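You operate a simulated robot arm through the tools that you are given. There is no shell and no other tool. Be economical: measure what you need, move in short steps, check, and stop when the job is done.

Carry out the task below with a simulated robot arm. There is one attempt and no reset: what you move stays moved.

TASK
Put the black-striped brick slip on the thin grey plate. Then fetch the grey number ring that says "4" from the yellow-legged workbench top and set it on top of the grey yellow-striped brick.
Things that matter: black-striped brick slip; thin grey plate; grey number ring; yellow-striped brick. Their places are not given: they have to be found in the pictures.

It is judged by the outcome, as a careful person would: the job done as asked, and still so three seconds after it is handed in. It fails if anything else is knocked over, pushed out of place, dropped, spilled or broken.

THE ROBOT
A 7-joint arm with a two-finger parallel gripper, fixed in place. Base frame: the origin is at the foot of the arm, x ahead of it, y to its left, z up; the work surface is at about z = 0. Lengths are in cm, angles in degrees, forces in N, time in s.
With the tool pointing down near the work surface it reaches from about 24 to 62 cm from the base axis. Its first joint turns from -66.0 to 66.0 degrees. Payload 2.6 kg.
Tool frame: the origin (TCP) lies between the finger pads and is the grasp point; the fingertips stand 3 cm ahead of it; z points along the fingers, y is the line along which they close. The gripper opens to 9.4 cm. The fingers are 2.8 cm wide and 1 cm thick; the gripper's body (5 by 9.6 cm) begins 5.5 cm behind the TCP.
Orientation is that of the tool frame in the base frame, as [roll, pitch, yaw] about the fixed x, y, z axes, in that order (R = Rz(yaw) Ry(pitch) Rx(roll)). With the fingers straight down and closing along the base's y, the tool's x points along the base's -x, its y along +y and its z along -z.

THE INTERFACE
- The arm moves only by the tool drive_tool. Its argument "series" is a list of rows, each a list of 3 entries, a list of its own where there are three numbers: the closure in counts, from 0 (fully open) to 255 (shut), then the shift along the base's x, y, z in cm, then the turn, a rotation vector about the base's x, y, z in degrees. In form: [[jaw, [x, y, z], [rx, ry, rz]], ...]. A call has 1 to 8 rows; each row is the pose to reach, as a shift and turn from the pose commanded when the call began. A row lasts 0.2 s, in which the tool goes at most 5 cm and 8.6 degrees; a call with a longer step from one row to the next is refused whole, and so is a gripper value outside its range. A pose out of reach is approached as far as the arm can. The call stops where the force on the tool passes 40 N (or 10 N more than at its start, if that is more) or the arm is blocked; 0.2 s more then pass. The fingers move at their own pace (about 7.2 cm/s each) and stop on an object; they squeeze with about 35 N. The grip force told is the motor's: it shows also when the fingers shut on nothing. Time passes only in rows, and 0.2 s behind the last, so rows that repeat a pose let the fingers close. It gives the time, the measured TCP pose, the force on the tool (base axes), the opening and the grip force at its end, in the units of the frame above (readings bear some noise).
- Cameras (640 x 400 px; columns grow to the right, rows downward): "scene" is fixed at [3.06, 42.23, 57.52]; the picture's right is [-0.84, -0.54, 0.00], its down [-0.25, 0.39, -0.89] and it looks along [0.48, -0.74, -0.46] (base axes); focal length 363 px, centre (320, 200). "wrist" rides on the gripper at [-3.7, 0, -5.8] in the tool frame; the picture's right is [0.00, -1.00, 0.00], its down [0.97, 0.00, -0.24] and it looks along [0.24, 0.00, 0.97] (tool axes); focal length 218 px, centre (320, 200).
- capture(camera): a new picture of that camera. No time passes.
- probe_pixels(camera, pixels): for up to 12 pixels [column, row] of the newest picture of that camera ("zoom" is the newest enlarged one), the place [x, y, z] in the base frame of the surface seen there, good to about 0.2 cm. No time passes.
- enlarge(camera, box): a new picture of the part [left, top, right, bottom] of that camera's present view, enlarged. No time passes.
- hand_in(): hands the job in; it is judged then, once.

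Work in short steps. Measure before you move; look again where a grasp or a placing could have gone wrong, and mend it. You have 80 turns and 54 pictures in all, the two below and enlarged ones among them. Open the gripper and draw the arm clear of the work before you hand the job in, unless the task says otherwise; then end with one line.

The tools are called after ">>>" as a command line: name --argument value ..., lists and objects as JSON in quotes. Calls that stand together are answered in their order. drive_tool: Moves the arm, as the interface text tells. Its arguments: {"type":"object","properties":{"series":{"type":"array","items":{"type":"array"}}},"required":["series"]} The other tools are called the same way: capture (camera) takes a picture; probe_pixels (camera, pixels) gives the place of the surface under pixels of a picture; enlarge (camera, box) takes an enlarged picture of a part of a camera's view; hand_in () hands the job in.

At the start:

```text
t: 0.0
tcp_pos: [38.39, -18.88, 34.67]
orientation: [180.0, -0.1, 180.0]
force: [0.1, 0.1, 0.2]
gripper_width: 9.4
grip_force: 0.1
```

scene: 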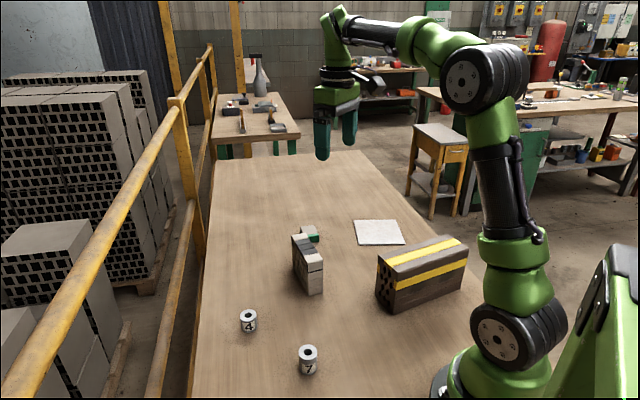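
wrist: 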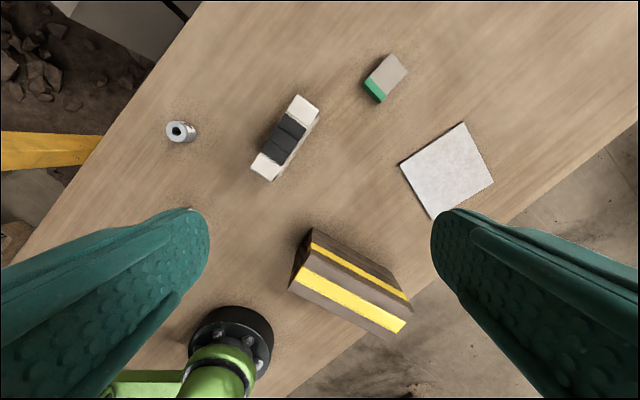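

The scene shows a striped slip near (307,263), a plate at (380,232), a yellow-striped brick at (422,272) and rings at (248,320) and (308,358). I'll enlarge these to measure them.

>>> enlarge --camera "scene" --box '[220, 200, 480, 390]'

>>> enlarge --camera "wrist" --box '[150, 40, 510, 265]'

>>> probe_pixels --camera "wrist" --pixels '[[300, 97], [319, 108], [252, 167], [272, 179], [465, 123], [402, 164], [434, 219], [493, 184], [181, 130], [390, 75], [286, 137]]'

>>> probe_pixels --camera "scene" --pixels '[[292, 237], [308, 235], [323, 262], [308, 270], [322, 290], [310, 293], [378, 257], [393, 276], [468, 247], [445, 236], [248, 313], [308, 349]]'

```text
2.11 times, centred on (350, 295) of scene
```

zoom: 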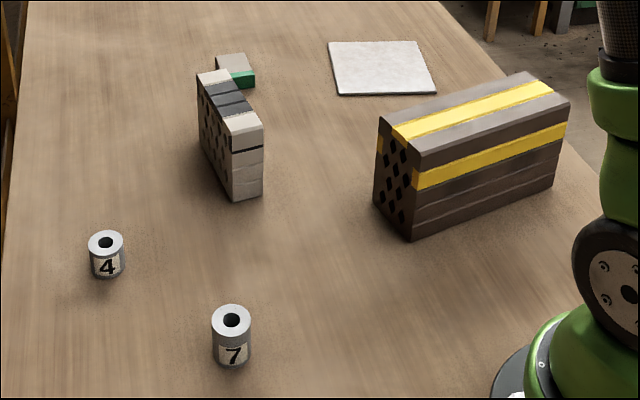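

```text
1.78 times, centred on (330, 152) of wrist
```

zoom: 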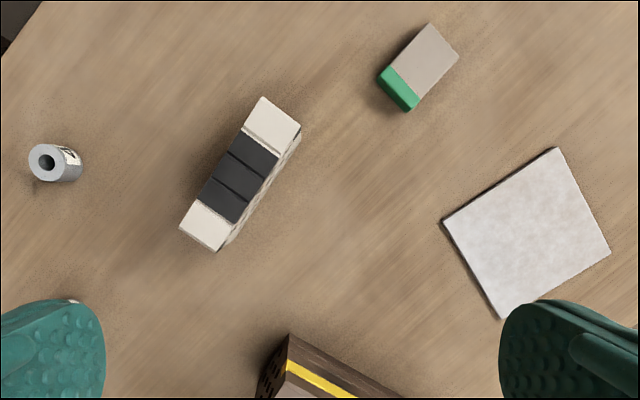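

```text
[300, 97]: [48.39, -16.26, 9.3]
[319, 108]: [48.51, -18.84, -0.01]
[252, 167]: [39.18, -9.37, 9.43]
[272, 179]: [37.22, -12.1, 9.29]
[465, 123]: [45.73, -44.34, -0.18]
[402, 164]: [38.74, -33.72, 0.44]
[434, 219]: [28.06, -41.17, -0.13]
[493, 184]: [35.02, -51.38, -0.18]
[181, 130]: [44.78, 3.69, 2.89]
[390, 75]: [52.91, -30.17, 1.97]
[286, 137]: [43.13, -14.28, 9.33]
```

```text
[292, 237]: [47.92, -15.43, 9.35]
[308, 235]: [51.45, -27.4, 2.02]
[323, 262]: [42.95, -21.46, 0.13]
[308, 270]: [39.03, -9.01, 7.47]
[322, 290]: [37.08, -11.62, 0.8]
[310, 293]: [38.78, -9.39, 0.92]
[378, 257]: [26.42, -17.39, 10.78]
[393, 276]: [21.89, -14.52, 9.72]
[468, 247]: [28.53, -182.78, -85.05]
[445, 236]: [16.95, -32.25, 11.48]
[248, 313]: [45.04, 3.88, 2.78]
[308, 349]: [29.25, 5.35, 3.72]
```

The slip stands on its long edge: the top is at z≈9.35, it is about 11.5×3.4 cm, and its long axis lies at about -37°. I'll refine the corners of the slip's top, the plate and the brick top in the zoom.

>>> probe_pixels --camera "zoom" --pixels '[[264, 100], [298, 131], [217, 247], [184, 228], [240, 172], [525, 235], [480, 230], [550, 200], [447, 222], [556, 151], [608, 254], [500, 315]]'

>>> probe_pixels --camera "wrist" --pixels '[[314, 232], [300, 270], [405, 325], [410, 298], [350, 290], [340, 265], [350, 252]]'

```text
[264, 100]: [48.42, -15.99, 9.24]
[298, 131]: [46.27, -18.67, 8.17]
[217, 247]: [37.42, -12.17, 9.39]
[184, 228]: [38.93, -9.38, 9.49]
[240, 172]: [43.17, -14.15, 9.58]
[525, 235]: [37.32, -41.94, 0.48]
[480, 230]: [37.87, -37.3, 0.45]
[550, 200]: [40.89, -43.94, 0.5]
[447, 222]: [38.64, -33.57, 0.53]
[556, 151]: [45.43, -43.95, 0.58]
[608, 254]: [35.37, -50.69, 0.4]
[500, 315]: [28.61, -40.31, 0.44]
```

```text
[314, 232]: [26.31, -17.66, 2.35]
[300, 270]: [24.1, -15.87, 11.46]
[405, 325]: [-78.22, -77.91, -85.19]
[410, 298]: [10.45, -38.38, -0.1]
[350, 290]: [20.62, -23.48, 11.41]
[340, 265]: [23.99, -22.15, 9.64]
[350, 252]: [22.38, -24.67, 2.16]
```

The slip centre is about (42.75,-14.05) and the plate centre about (37.0,-42.1), with the plate top at z≈0.48. I'll go above the slip and turn -37°.

>>> drive_tool --series '[[0, [0.87, 0.97, -3.7], [0, 0, -7.4]], [0, [1.74, 1.94, -7.4], [0, 0, -14.8]], [0, [2.61, 2.9, -11.1], [0, 0, -22.2]], [0, [3.5, 3.87, -14.8], [0, 0, -29.6]], [0, [4.36, 4.83, -18.5], [0, 0, -37]], [0, [4.36, 4.83, -18.5], [0, 0, -37]]]'

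>>> capture --camera "wrist"

```text
t: 1.4
tcp_pos: [42.83, -13.96, 16.09]
orientation: [180.0, 0.1, 143.0]
force: [0.5, 0.7, -1.1]
gripper_width: 9.41
grip_force: 0.1
```

```text
49 pictures are left
```

wrist: 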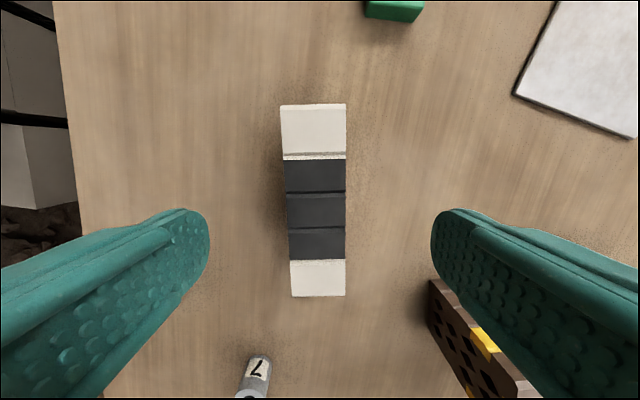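

The slip is centred between the fingers (columns 284–346) and aligned with them. I'll descend to z≈6 and close.

>>> drive_tool --series '[[0, [0, 0, -3.5], [0, 0, 0]], [0, [0, 0, -7], [0, 0, 0]], [0, [0, 0, -10], [0, 0, 0]], [0, [0, 0, -10], [0, 0, 0]], [255, [0, 0, -10], [0, 0, 0]], [255, [0, 0, -10], [0, 0, 0]], [255, [0, 0, -10], [0, 0, 0]], [255, [0, 0, -10], [0, 0, 0]]]'

```text
t: 3.2
tcp_pos: [42.51, -14.06, 6.06]
orientation: [180.0, 0.0, 143.0]
force: [0.8, 1.3, 0.3]
gripper_width: 3.92
grip_force: 35.1
```

Gripped at 3.9 cm. I'll lift it straight up.

>>> drive_tool --series '[[255, [0, 0, 2], [0, 0, 0]], [255, [0, 0, 5], [0, 0, 0]], [255, [0, 0, 8], [0, 0, 0]], [255, [0, 0, 8], [0, 0, 0]]]'

>>> capture --camera "wrist"

>>> capture --camera "scene"

```text
t: 4.2
tcp_pos: [42.74, -14.08, 14.02]
orientation: [180.0, 0.0, 143.0]
force: [-0.5, -0.6, -2.1]
gripper_width: 3.47
grip_force: 34.8
```

```text
48 pictures are left
```

wrist: 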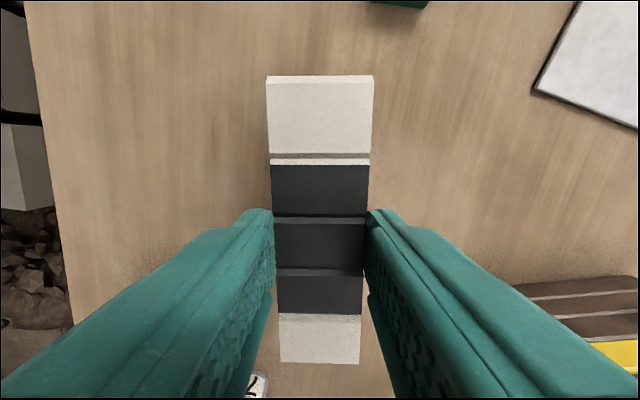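

```text
47 pictures are left
```

scene: 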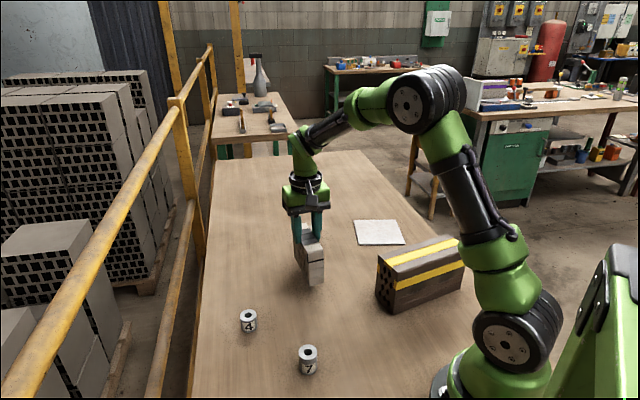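

Held firmly and hanging level. I'll carry it over the plate at the same height with a -19.8° turn.

>>> drive_tool --series '[[255, [-0.5, -3, 0], [0, 0, -2.5]], [255, [-1.5, -7.2, 0], [0, 0, -5.5]], [255, [-2.4, -11.6, 0], [0, 0, -8.5]], [255, [-3.3, -16, 0], [0, 0, -11.5]], [255, [-4.2, -20.4, 0], [0, 0, -14.5]], [255, [-5.1, -24.7, 0], [0, 0, -17.5]], [255, [-5.75, -28, 0], [0, 0, -19.8]], [255, [-5.75, -28, 0], [0, 0, -19.8]]]'

>>> capture --camera "wrist"

>>> capture --camera "scene"

```text
t: 6.0
tcp_pos: [36.79, -42.11, 14.15]
orientation: [179.9, 0.0, 123.3]
force: [-0.7, 0.0, -2.1]
gripper_width: 3.46
grip_force: 35.4
```

```text
46 pictures are left
```

wrist: 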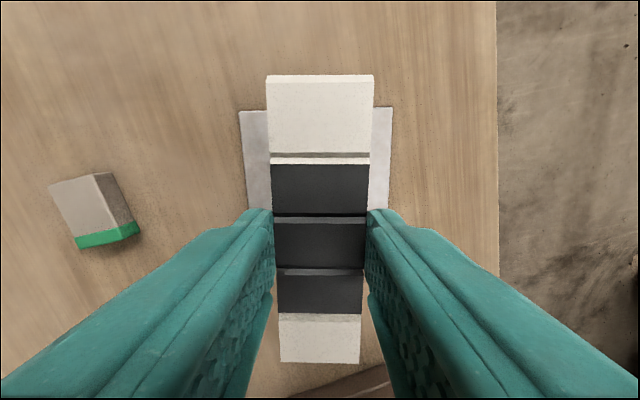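

```text
45 pictures are left
```

scene: 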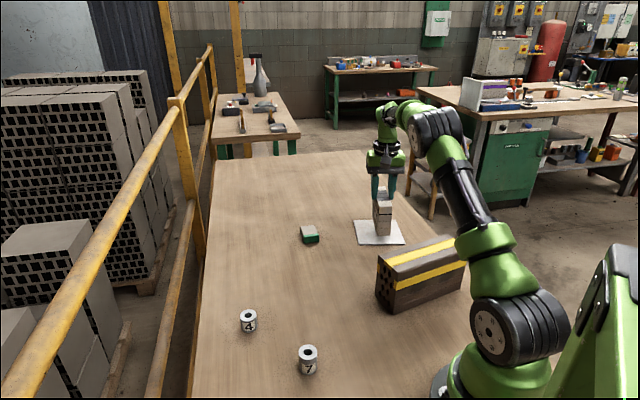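

The slip sits square over the plate. I'll check its centring by probing the slip ends and the visible plate corners.

>>> probe_pixels --camera "wrist" --pixels '[[320, 85], [321, 358], [272, 120], [370, 120], [242, 113], [390, 110]]'

```text
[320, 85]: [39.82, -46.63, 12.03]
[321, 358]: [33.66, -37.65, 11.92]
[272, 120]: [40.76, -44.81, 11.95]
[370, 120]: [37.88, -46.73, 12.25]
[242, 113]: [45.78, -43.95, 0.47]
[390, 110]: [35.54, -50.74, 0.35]
```

The probe puts the slip's top at z≈12, lower in the fingers than I expected. I'll verify from the scene camera before lowering.

>>> enlarge --camera "scene" --box '[330, 140, 450, 260]'

```text
3.33 times, centred on (390, 200) of scene
```

zoom: 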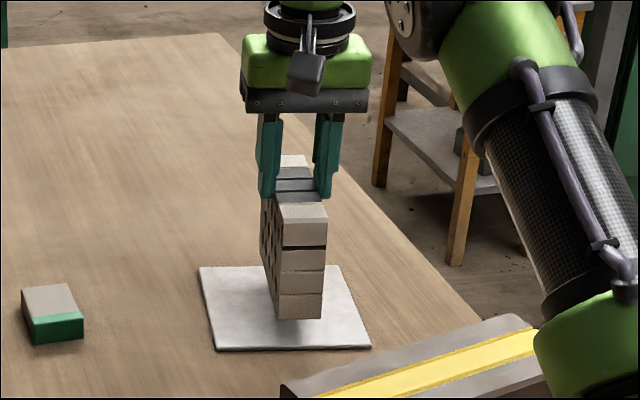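

>>> probe_pixels --camera "zoom" --pixels '[[300, 316], [300, 300], [300, 225], [300, 208], [268, 185], [325, 190]]'

```text
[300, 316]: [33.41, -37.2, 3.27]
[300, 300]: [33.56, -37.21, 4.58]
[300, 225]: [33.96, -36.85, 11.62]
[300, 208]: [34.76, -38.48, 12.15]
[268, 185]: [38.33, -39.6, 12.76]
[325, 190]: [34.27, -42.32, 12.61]
```

The slip is held near the fingertips, with its bottom at z≈2.75. That leaves 2.25 cm to the plate, so I'll lower slowly until contact.

>>> drive_tool --series '[[255, [0.2, 0, -0.6], [0, 0, 0]], [255, [0.2, 0, -1.1], [0, 0, 0]], [255, [0.2, 0, -1.5], [0, 0, 0]], [255, [0.2, 0, -1.8], [0, 0, 0]], [255, [0.2, 0, -2.0], [0, 0, 0]], [255, [0.2, 0, -2.0], [0, 0, 0]]]'

>>> enlarge --camera "scene" --box '[330, 140, 450, 260]'

>>> probe_pixels --camera "zoom" --pixels '[[300, 325], [300, 318], [300, 230], [300, 222]]'

```text
t: 7.4
tcp_pos: [36.98, -42.05, 12.11]
orientation: [179.9, 0.0, 123.3]
force: [-0.1, -0.2, -1.4]
gripper_width: 3.44
grip_force: 35.1
```

```text
3.33 times, centred on (390, 200) of scene
```

zoom: 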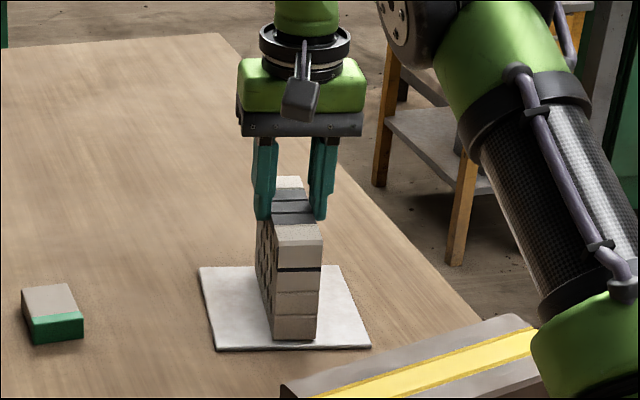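

```text
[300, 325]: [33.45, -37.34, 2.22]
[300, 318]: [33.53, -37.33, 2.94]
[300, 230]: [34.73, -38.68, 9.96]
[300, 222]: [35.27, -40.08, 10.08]
```

The slip is nearly touching. I'll lower in tiny steps until the force reads contact.

>>> drive_tool --series '[[255, [0, 0, -0.1], [0, 0, 0]], [255, [0, 0, -0.2], [0, 0, 0]], [255, [0, 0, -0.2], [0, 0, 0]]]'

```text
t: 8.2
tcp_pos: [37.09, -42.06, 11.91]
orientation: [-180.0, 0.0, 123.2]
force: [-2.9, 1.1, 8.5]
gripper_width: 3.46
grip_force: 35.1
```

Contact: 8.5 N upward. I'll release gently, then rise.

>>> drive_tool --series '[[150, [0, 0, 0.05], [0, 0, 0]], [100, [0, 0, 0.05], [0, 0, 0]], [0, [0, 0, 0.05], [0, 0, 0]], [0, [0, 0, 0.05], [0, 0, 0]], [0, [0, 0, 3], [0, 0, 0]], [0, [0, 0, 6], [0, 0, 0]], [0, [0, 0, 10], [0, 0, 0]]]'

>>> capture --camera "wrist"

>>> enlarge --camera "scene" --box '[330, 200, 490, 320]'

```text
t: 9.8
tcp_pos: [36.99, -41.8, 22.12]
orientation: [180.0, 0.0, 123.2]
force: [0.7, 0.5, 0.5]
gripper_width: 9.37
grip_force: 0.1
```

```text
42 pictures are left
```

wrist: 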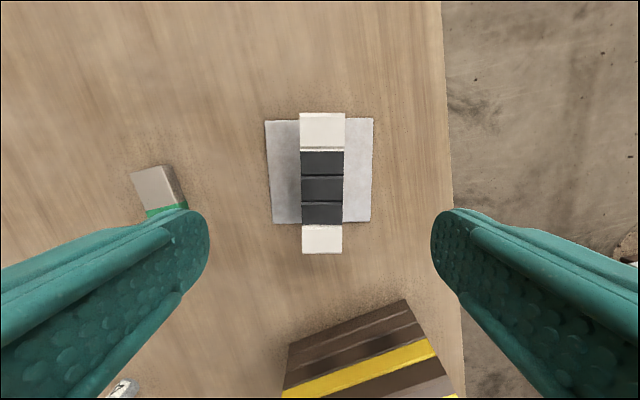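

```text
3.33 times, centred on (410, 260) of scene
```

zoom: 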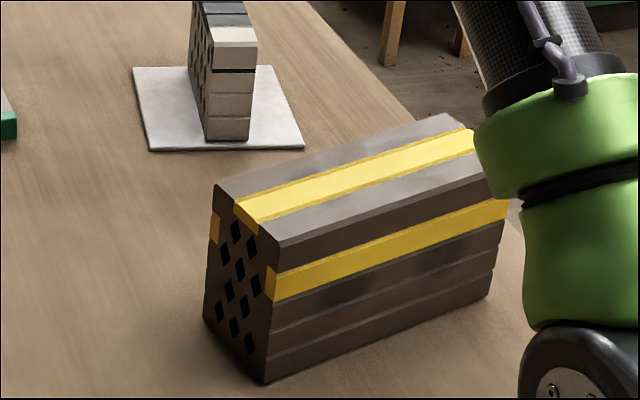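

The slip stands on the plate. Next I'll measure the brick's top face and ring 4.

>>> probe_pixels --camera "zoom" --pixels '[[217, 188], [281, 246], [460, 178], [448, 115], [235, 203], [256, 220], [360, 185], [375, 155], [330, 215], [400, 190]]'

>>> enlarge --camera "scene" --box '[220, 295, 300, 345]'

```text
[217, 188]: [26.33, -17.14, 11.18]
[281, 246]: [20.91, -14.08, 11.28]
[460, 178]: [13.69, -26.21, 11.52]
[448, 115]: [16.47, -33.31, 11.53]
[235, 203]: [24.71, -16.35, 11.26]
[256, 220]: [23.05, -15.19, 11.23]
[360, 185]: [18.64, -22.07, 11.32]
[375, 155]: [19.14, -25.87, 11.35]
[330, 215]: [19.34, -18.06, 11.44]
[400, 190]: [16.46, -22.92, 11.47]
```

```text
8.00 times, centred on (260, 320) of scene
```

zoom: 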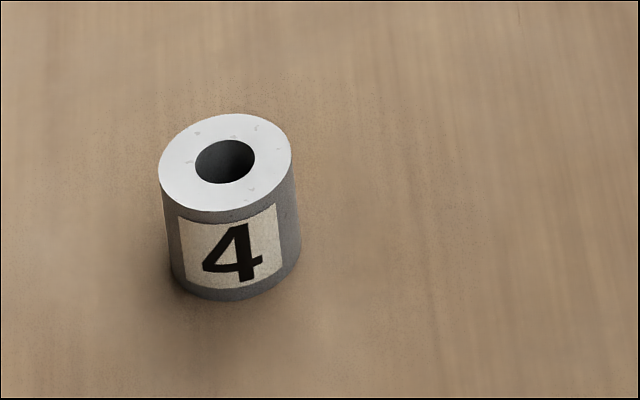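

>>> probe_pixels --camera "zoom" --pixels '[[162, 168], [290, 150], [205, 123], [245, 205], [180, 175], [275, 150], [225, 125], [228, 202], [235, 292]]'

```text
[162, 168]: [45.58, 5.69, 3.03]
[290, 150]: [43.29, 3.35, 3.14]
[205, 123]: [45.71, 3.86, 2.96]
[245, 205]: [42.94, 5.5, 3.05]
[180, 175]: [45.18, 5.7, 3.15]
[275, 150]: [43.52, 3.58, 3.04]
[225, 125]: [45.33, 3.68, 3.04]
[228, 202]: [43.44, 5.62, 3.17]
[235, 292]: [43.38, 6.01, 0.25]
```

Ring 4 is centred at about (44.4, 4.6), 3.4 cm wide, with its top at z≈3.05. I'll travel there at height, undoing the turn.

>>> drive_tool --series '[[0, [0.7, 4.5, 0], [0, 0, 7]], [0, [1.4, 9, 0], [0, 0, 14]], [0, [2.1, 13.5, 0], [0, 0, 21]], [0, [2.8, 18, 0], [0, 0, 28]], [0, [3.5, 22.5, 0], [0, 0, 35]], [0, [4.2, 27, 0], [0, 0, 42]], [0, [4.9, 31.5, 0], [0, 0, 49]], [0, [5.6, 36, 0], [0, 0, 56]]]'

>>> drive_tool --series '[[0, [0.6, 3.5, -2.5], [0, 0, 0]], [0, [1.2, 7, -5], [0, 0, 0]], [0, [1.8, 10.5, -8], [0, 0, 0]], [0, [1.8, 10.5, -10], [0, 0, 0]], [0, [1.8, 10.5, -10], [0, 0, 0]]]'

>>> capture --camera "wrist"

```text
t: 11.6
tcp_pos: [42.62, -5.84, 21.78]
orientation: [-179.8, 0.1, 179.3]
force: [-0.3, 0.7, 0.2]
gripper_width: 9.4
grip_force: 0.0
```

```text
t: 12.8
tcp_pos: [44.56, 4.55, 11.86]
orientation: [-180.0, 0.0, 179.2]
force: [0.5, 0.6, -1.5]
gripper_width: 9.4
grip_force: 0.0
```

```text
39 pictures are left
```

wrist: 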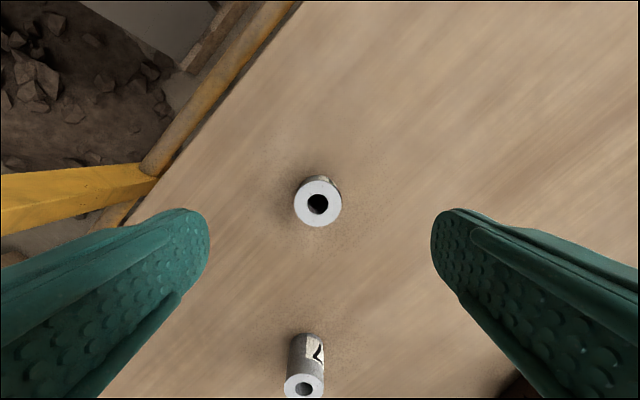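

The ring is centred between the fingers. I'll check the ring's centre and the yellow rail near the left finger.

>>> probe_pixels --camera "wrist" --pixels '[[299, 203], [337, 203], [318, 186], [318, 222], [145, 175], [60, 190], [190, 110]]'

```text
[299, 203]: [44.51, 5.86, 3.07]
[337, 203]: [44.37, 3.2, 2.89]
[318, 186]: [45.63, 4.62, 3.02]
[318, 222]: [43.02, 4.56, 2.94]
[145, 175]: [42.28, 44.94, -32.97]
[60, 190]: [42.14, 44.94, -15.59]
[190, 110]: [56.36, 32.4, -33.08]
```

The rail is far away and below. Ring centre is (44.35,4.57), so I'll descend to TCP z≈3.4 and close.

>>> drive_tool --series '[[0, [-0.15, 0, -3], [0, 0, 0]], [0, [-0.15, 0, -6], [0, 0, 0]], [0, [-0.15, 0, -8], [0, 0, 0]], [0, [-0.15, 0, -8.5], [0, 0, 0]], [120, [-0.15, 0, -8.5], [0, 0, 0]], [255, [-0.15, 0, -8.5], [0, 0, 0]], [255, [-0.15, 0, -8.5], [0, 0, 0]], [255, [-0.15, 0, -8.5], [0, 0, 0]]]'

>>> drive_tool --series '[[255, [0, 0, 0], [0, 0, 0]], [255, [0, 0, 0], [0, 0, 0]], [255, [0, 0, 0.8], [0, 0, 0]], [255, [0, 0, 2], [0, 0, 0]], [255, [0, 0, 2], [0, 0, 0]]]'

>>> capture --camera "wrist"

>>> enlarge --camera "scene" --box '[200, 260, 320, 340]'

```text
t: 14.6
tcp_pos: [44.25, 4.48, 3.51]
orientation: [-179.9, 0.0, 179.3]
force: [0.2, 0.0, 0.6]
gripper_width: 3.38
grip_force: 34.8
```

```text
t: 15.8
tcp_pos: [44.3, 4.57, 5.53]
orientation: [-180.0, 0.0, 179.2]
force: [0.6, -0.5, -0.8]
gripper_width: 3.31
grip_force: 34.6
```

```text
38 pictures are left
```

wrist: 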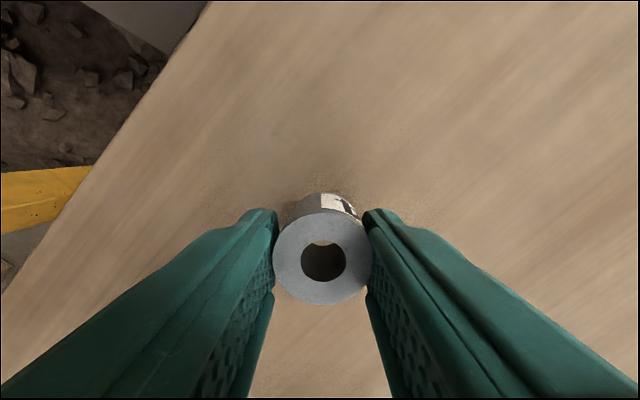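

```text
5.00 times, centred on (260, 300) of scene
```

zoom: 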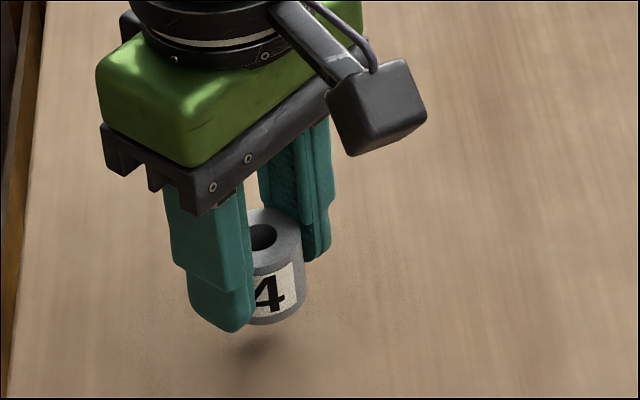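

The ring is lifted and firmly held. I'll raise it to z≈20 and then swing towards the brick.

>>> drive_tool --series '[[255, [0, 0, 3.5], [0, 0, 0]], [255, [0, 0, 7.5], [0, 0, 0]], [255, [0, 0, 11.5], [0, 0, 0]], [255, [-1.5, -2, 14.5], [0, 0, -4]], [255, [-4.2, -5, 14.5], [0, 0, -10]], [255, [-7.2, -8.2, 14.5], [0, 0, -17]], [255, [-10.2, -11.5, 14.5], [0, 0, -24]], [255, [-12, -13.5, 14.5], [0, 0, -28]]]'

>>> drive_tool --series '[[255, [-2, -2.2, 0], [0, 0, -4]], [255, [-4.8, -5.4, 0], [0, 0, -10]], [255, [-7.8, -8.8, 0], [0, 0, -16]], [255, [-10.4, -11.8, 0], [0, 0, -22]], [255, [-12.3, -14, 0], [0, 0, -27]], [255, [-13.3, -15.1, 0], [0, 0, -28]], [255, [-13.3, -15.1, 0], [0, 0, -28]]]'

>>> capture --camera "wrist"

>>> capture --camera "scene"

```text
t: 17.6
tcp_pos: [32.37, -8.86, 19.93]
orientation: [180.0, -0.1, 151.1]
force: [-0.6, -0.6, -0.8]
gripper_width: 3.23
grip_force: 35.4
```

```text
t: 19.2
tcp_pos: [19.0, -24.04, 19.88]
orientation: [180.0, 0.0, 123.3]
force: [-0.5, 0.8, -1.6]
gripper_width: 3.22
grip_force: 35.1
```

```text
36 pictures are left
```

wrist: 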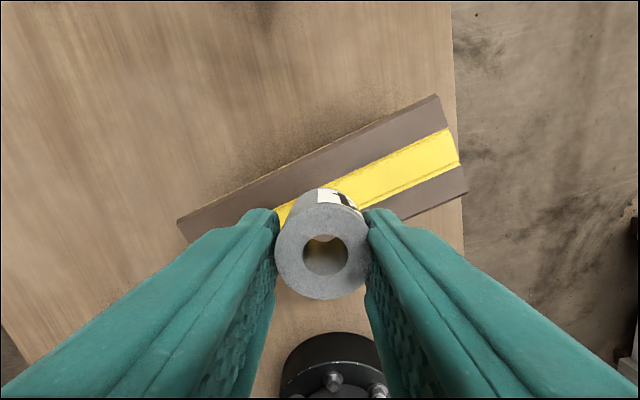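

```text
35 pictures are left
```

scene: 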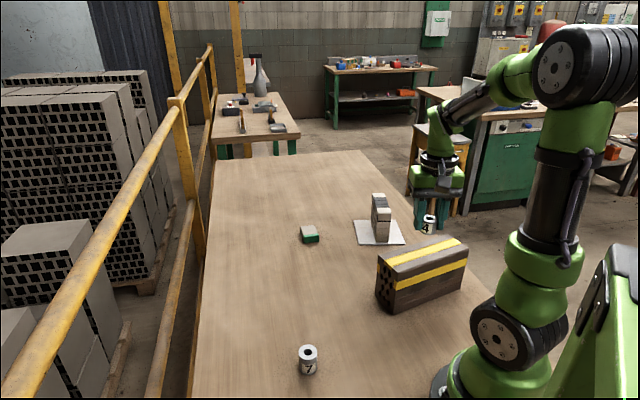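

I'll probe the held ring's top, the brick corners and the ring's bottom in the scene.

>>> probe_pixels --camera "wrist" --pixels '[[290, 250], [355, 250], [325, 222], [325, 285], [180, 220], [436, 97], [466, 191], [446, 130], [459, 163], [405, 165]]'

>>> enlarge --camera "scene" --box '[380, 190, 480, 260]'

```text
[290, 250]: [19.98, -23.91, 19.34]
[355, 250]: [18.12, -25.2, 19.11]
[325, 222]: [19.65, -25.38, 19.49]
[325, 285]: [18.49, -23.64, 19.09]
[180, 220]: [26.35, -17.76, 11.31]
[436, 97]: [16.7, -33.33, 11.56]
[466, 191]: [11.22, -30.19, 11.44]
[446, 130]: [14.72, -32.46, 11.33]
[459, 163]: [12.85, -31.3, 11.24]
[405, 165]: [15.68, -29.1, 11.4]
```

```text
5.71 times, centred on (430, 225) of scene
```

zoom: 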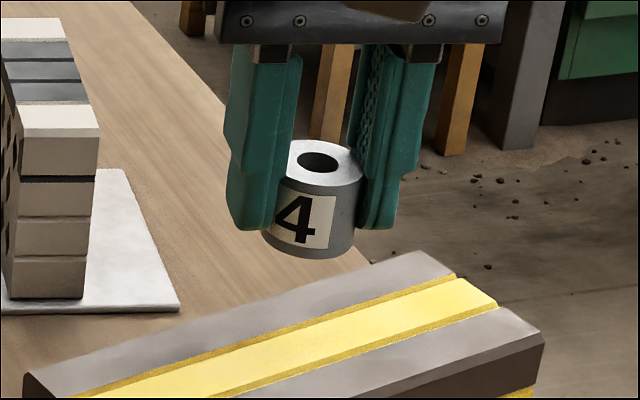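

The ring's bottom is at z≈16.25 and the brick top at z≈11.4. I'll shift 0.65 cm to centre it over the stripe and lower 4.3 cm.

>>> drive_tool --series '[[255, [-0.56, 0.34, 0], [0, 0, 0]], [255, [-0.56, 0.34, -1.5], [0, 0, 0]], [255, [-0.56, 0.34, -3], [0, 0, 0]], [255, [-0.56, 0.34, -4], [0, 0, 0]], [255, [-0.56, 0.34, -4.3], [0, 0, 0]], [255, [-0.56, 0.34, -4.3], [0, 0, 0]]]'

>>> enlarge --camera "scene" --box '[380, 200, 480, 270]'

>>> capture --camera "wrist"

```text
t: 20.6
tcp_pos: [18.52, -23.66, 15.8]
orientation: [-180.0, 0.0, 123.2]
force: [-0.1, 0.4, 0.1]
gripper_width: 3.24
grip_force: 34.7
```

```text
5.71 times, centred on (430, 235) of scene
```

zoom: 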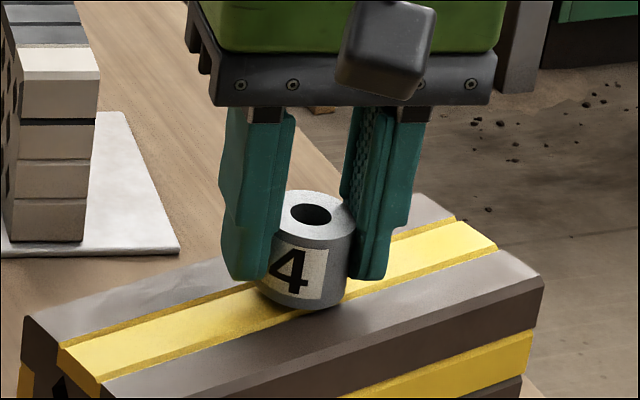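

```text
32 pictures are left
```

wrist: 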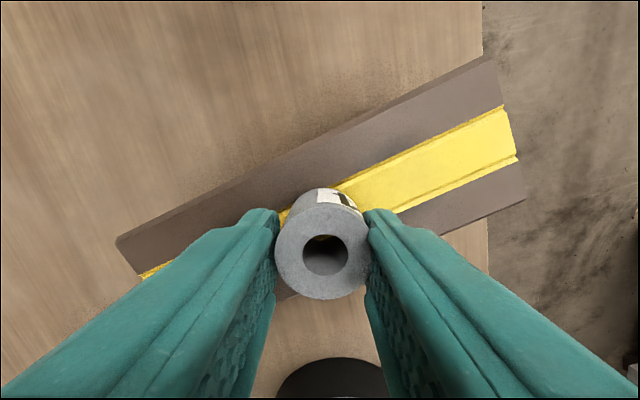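

The stripe is a shallow groove about 2.2 cm wide, so the ring must bridge it centrally. I'll check the offset and the remaining height.

>>> probe_pixels --camera "wrist" --pixels '[[282, 250], [362, 250], [325, 215], [325, 288], [502, 106], [518, 160], [410, 160], [410, 205], [410, 150], [410, 215], [490, 60], [524, 198]]'

>>> probe_pixels --camera "zoom" --pixels '[[300, 304], [300, 250], [300, 238], [210, 305], [200, 345], [160, 300], [240, 340], [390, 300], [440, 255], [310, 193]]'

```text
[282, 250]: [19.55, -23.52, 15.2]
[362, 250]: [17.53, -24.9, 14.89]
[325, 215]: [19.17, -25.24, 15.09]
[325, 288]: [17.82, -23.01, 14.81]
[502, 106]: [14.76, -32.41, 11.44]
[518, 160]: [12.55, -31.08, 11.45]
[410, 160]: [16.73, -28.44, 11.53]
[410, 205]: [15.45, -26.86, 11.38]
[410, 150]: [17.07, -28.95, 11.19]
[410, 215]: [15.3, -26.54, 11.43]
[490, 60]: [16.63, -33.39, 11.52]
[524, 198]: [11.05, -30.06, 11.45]
```

```text
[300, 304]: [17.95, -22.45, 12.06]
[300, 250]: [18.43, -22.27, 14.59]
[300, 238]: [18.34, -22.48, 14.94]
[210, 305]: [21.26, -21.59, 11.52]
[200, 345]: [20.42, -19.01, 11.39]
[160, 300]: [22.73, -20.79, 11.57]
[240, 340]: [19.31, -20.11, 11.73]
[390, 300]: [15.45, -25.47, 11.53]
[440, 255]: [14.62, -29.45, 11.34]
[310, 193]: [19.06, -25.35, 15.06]
```

Centred within 0.1 cm, with a gap of about 0.5 cm. I'll lower gently to contact.

>>> drive_tool --series '[[255, [0, 0, -0.2], [0, 0, 0]], [255, [0, 0, -0.35], [0, 0, 0]], [255, [0, 0, -0.45], [0, 0, 0]], [255, [0, 0, -0.45], [0, 0, 0]]]'

```text
t: 21.6
tcp_pos: [18.53, -23.82, 15.39]
orientation: [-179.9, 0.0, 123.2]
force: [-3.0, 1.4, 8.3]
gripper_width: 3.24
grip_force: 35.0
```

Contact at about 8 N. I'll open in steps, then rise.

>>> drive_tool --series '[[165, [0, 0, 0.05], [0, 0, 0]], [140, [0, 0, 0.05], [0, 0, 0]], [80, [0, 0, 0.05], [0, 0, 0]], [0, [0, 0, 0.05], [0, 0, 0]], [0, [0, 0, 0.05], [0, 0, 0]], [0, [0, 0, 3], [0, 0, 0]], [0, [0, 0, 7], [0, 0, 0]], [0, [0, 0, 11], [0, 0, 0]]]'

>>> capture --camera "scene"

>>> enlarge --camera "scene" --box '[340, 180, 490, 310]'

```text
t: 23.4
tcp_pos: [18.58, -23.7, 26.25]
orientation: [-179.9, 0.0, 123.2]
force: [-0.1, -0.7, -0.1]
gripper_width: 9.4
grip_force: 0.1
```

```text
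31 pictures are left
```

scene: 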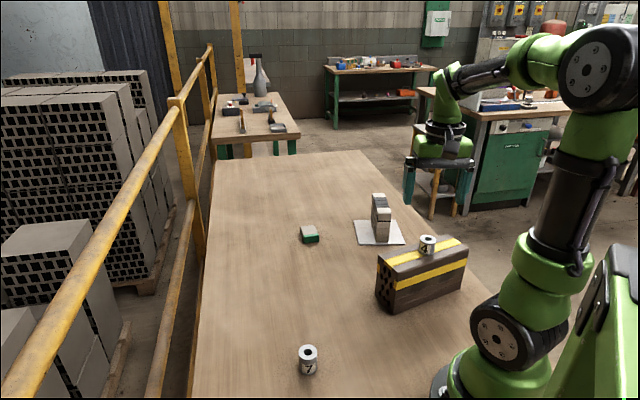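

```text
3.08 times, centred on (415, 245) of scene
```

zoom: 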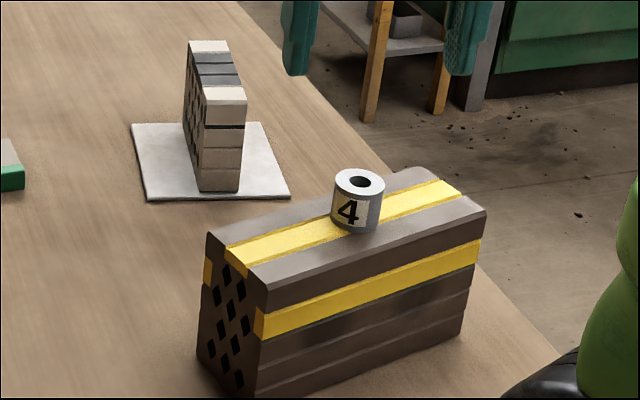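

Both placements stand well. I'll draw the arm further clear, then check once more.

>>> drive_tool --series '[[0, [1.5, 1, 3], [0, 0, 0]], [0, [4, 3, 6], [0, 0, 0]], [0, [7.5, 5, 8], [0, 0, 0]], [0, [11, 7, 8], [0, 0, 0]], [0, [14, 9, 8], [0, 0, 0]], [0, [14, 9, 8], [0, 0, 0]]]'

>>> enlarge --camera "scene" --box '[280, 170, 490, 390]'

```text
t: 24.8
tcp_pos: [32.61, -14.77, 34.12]
orientation: [-180.0, 0.1, 123.2]
force: [-0.1, -0.3, 0.5]
gripper_width: 9.39
grip_force: 0.1
```

```text
1.82 times, centred on (385, 280) of scene
```

zoom: 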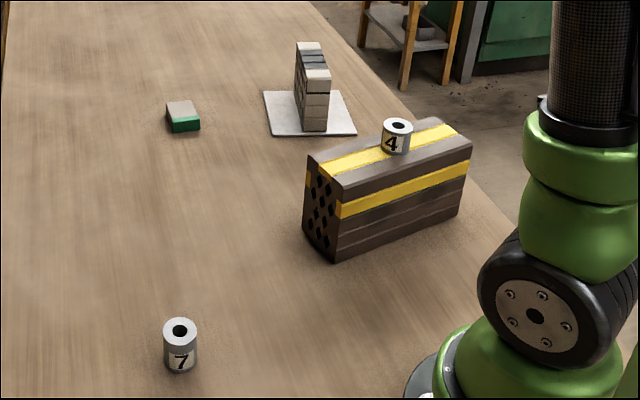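

Everything is stable and in place, so I'm handing in.

>>> hand_in

```text
The job is handed in.
```

The black-striped brick slip is standing on the thin grey plate, and the "4" ring is on top of the yellow-striped brick. The gripper is open, the arm is clear, and nothing else looked disturbed in the last picture before I handed in.
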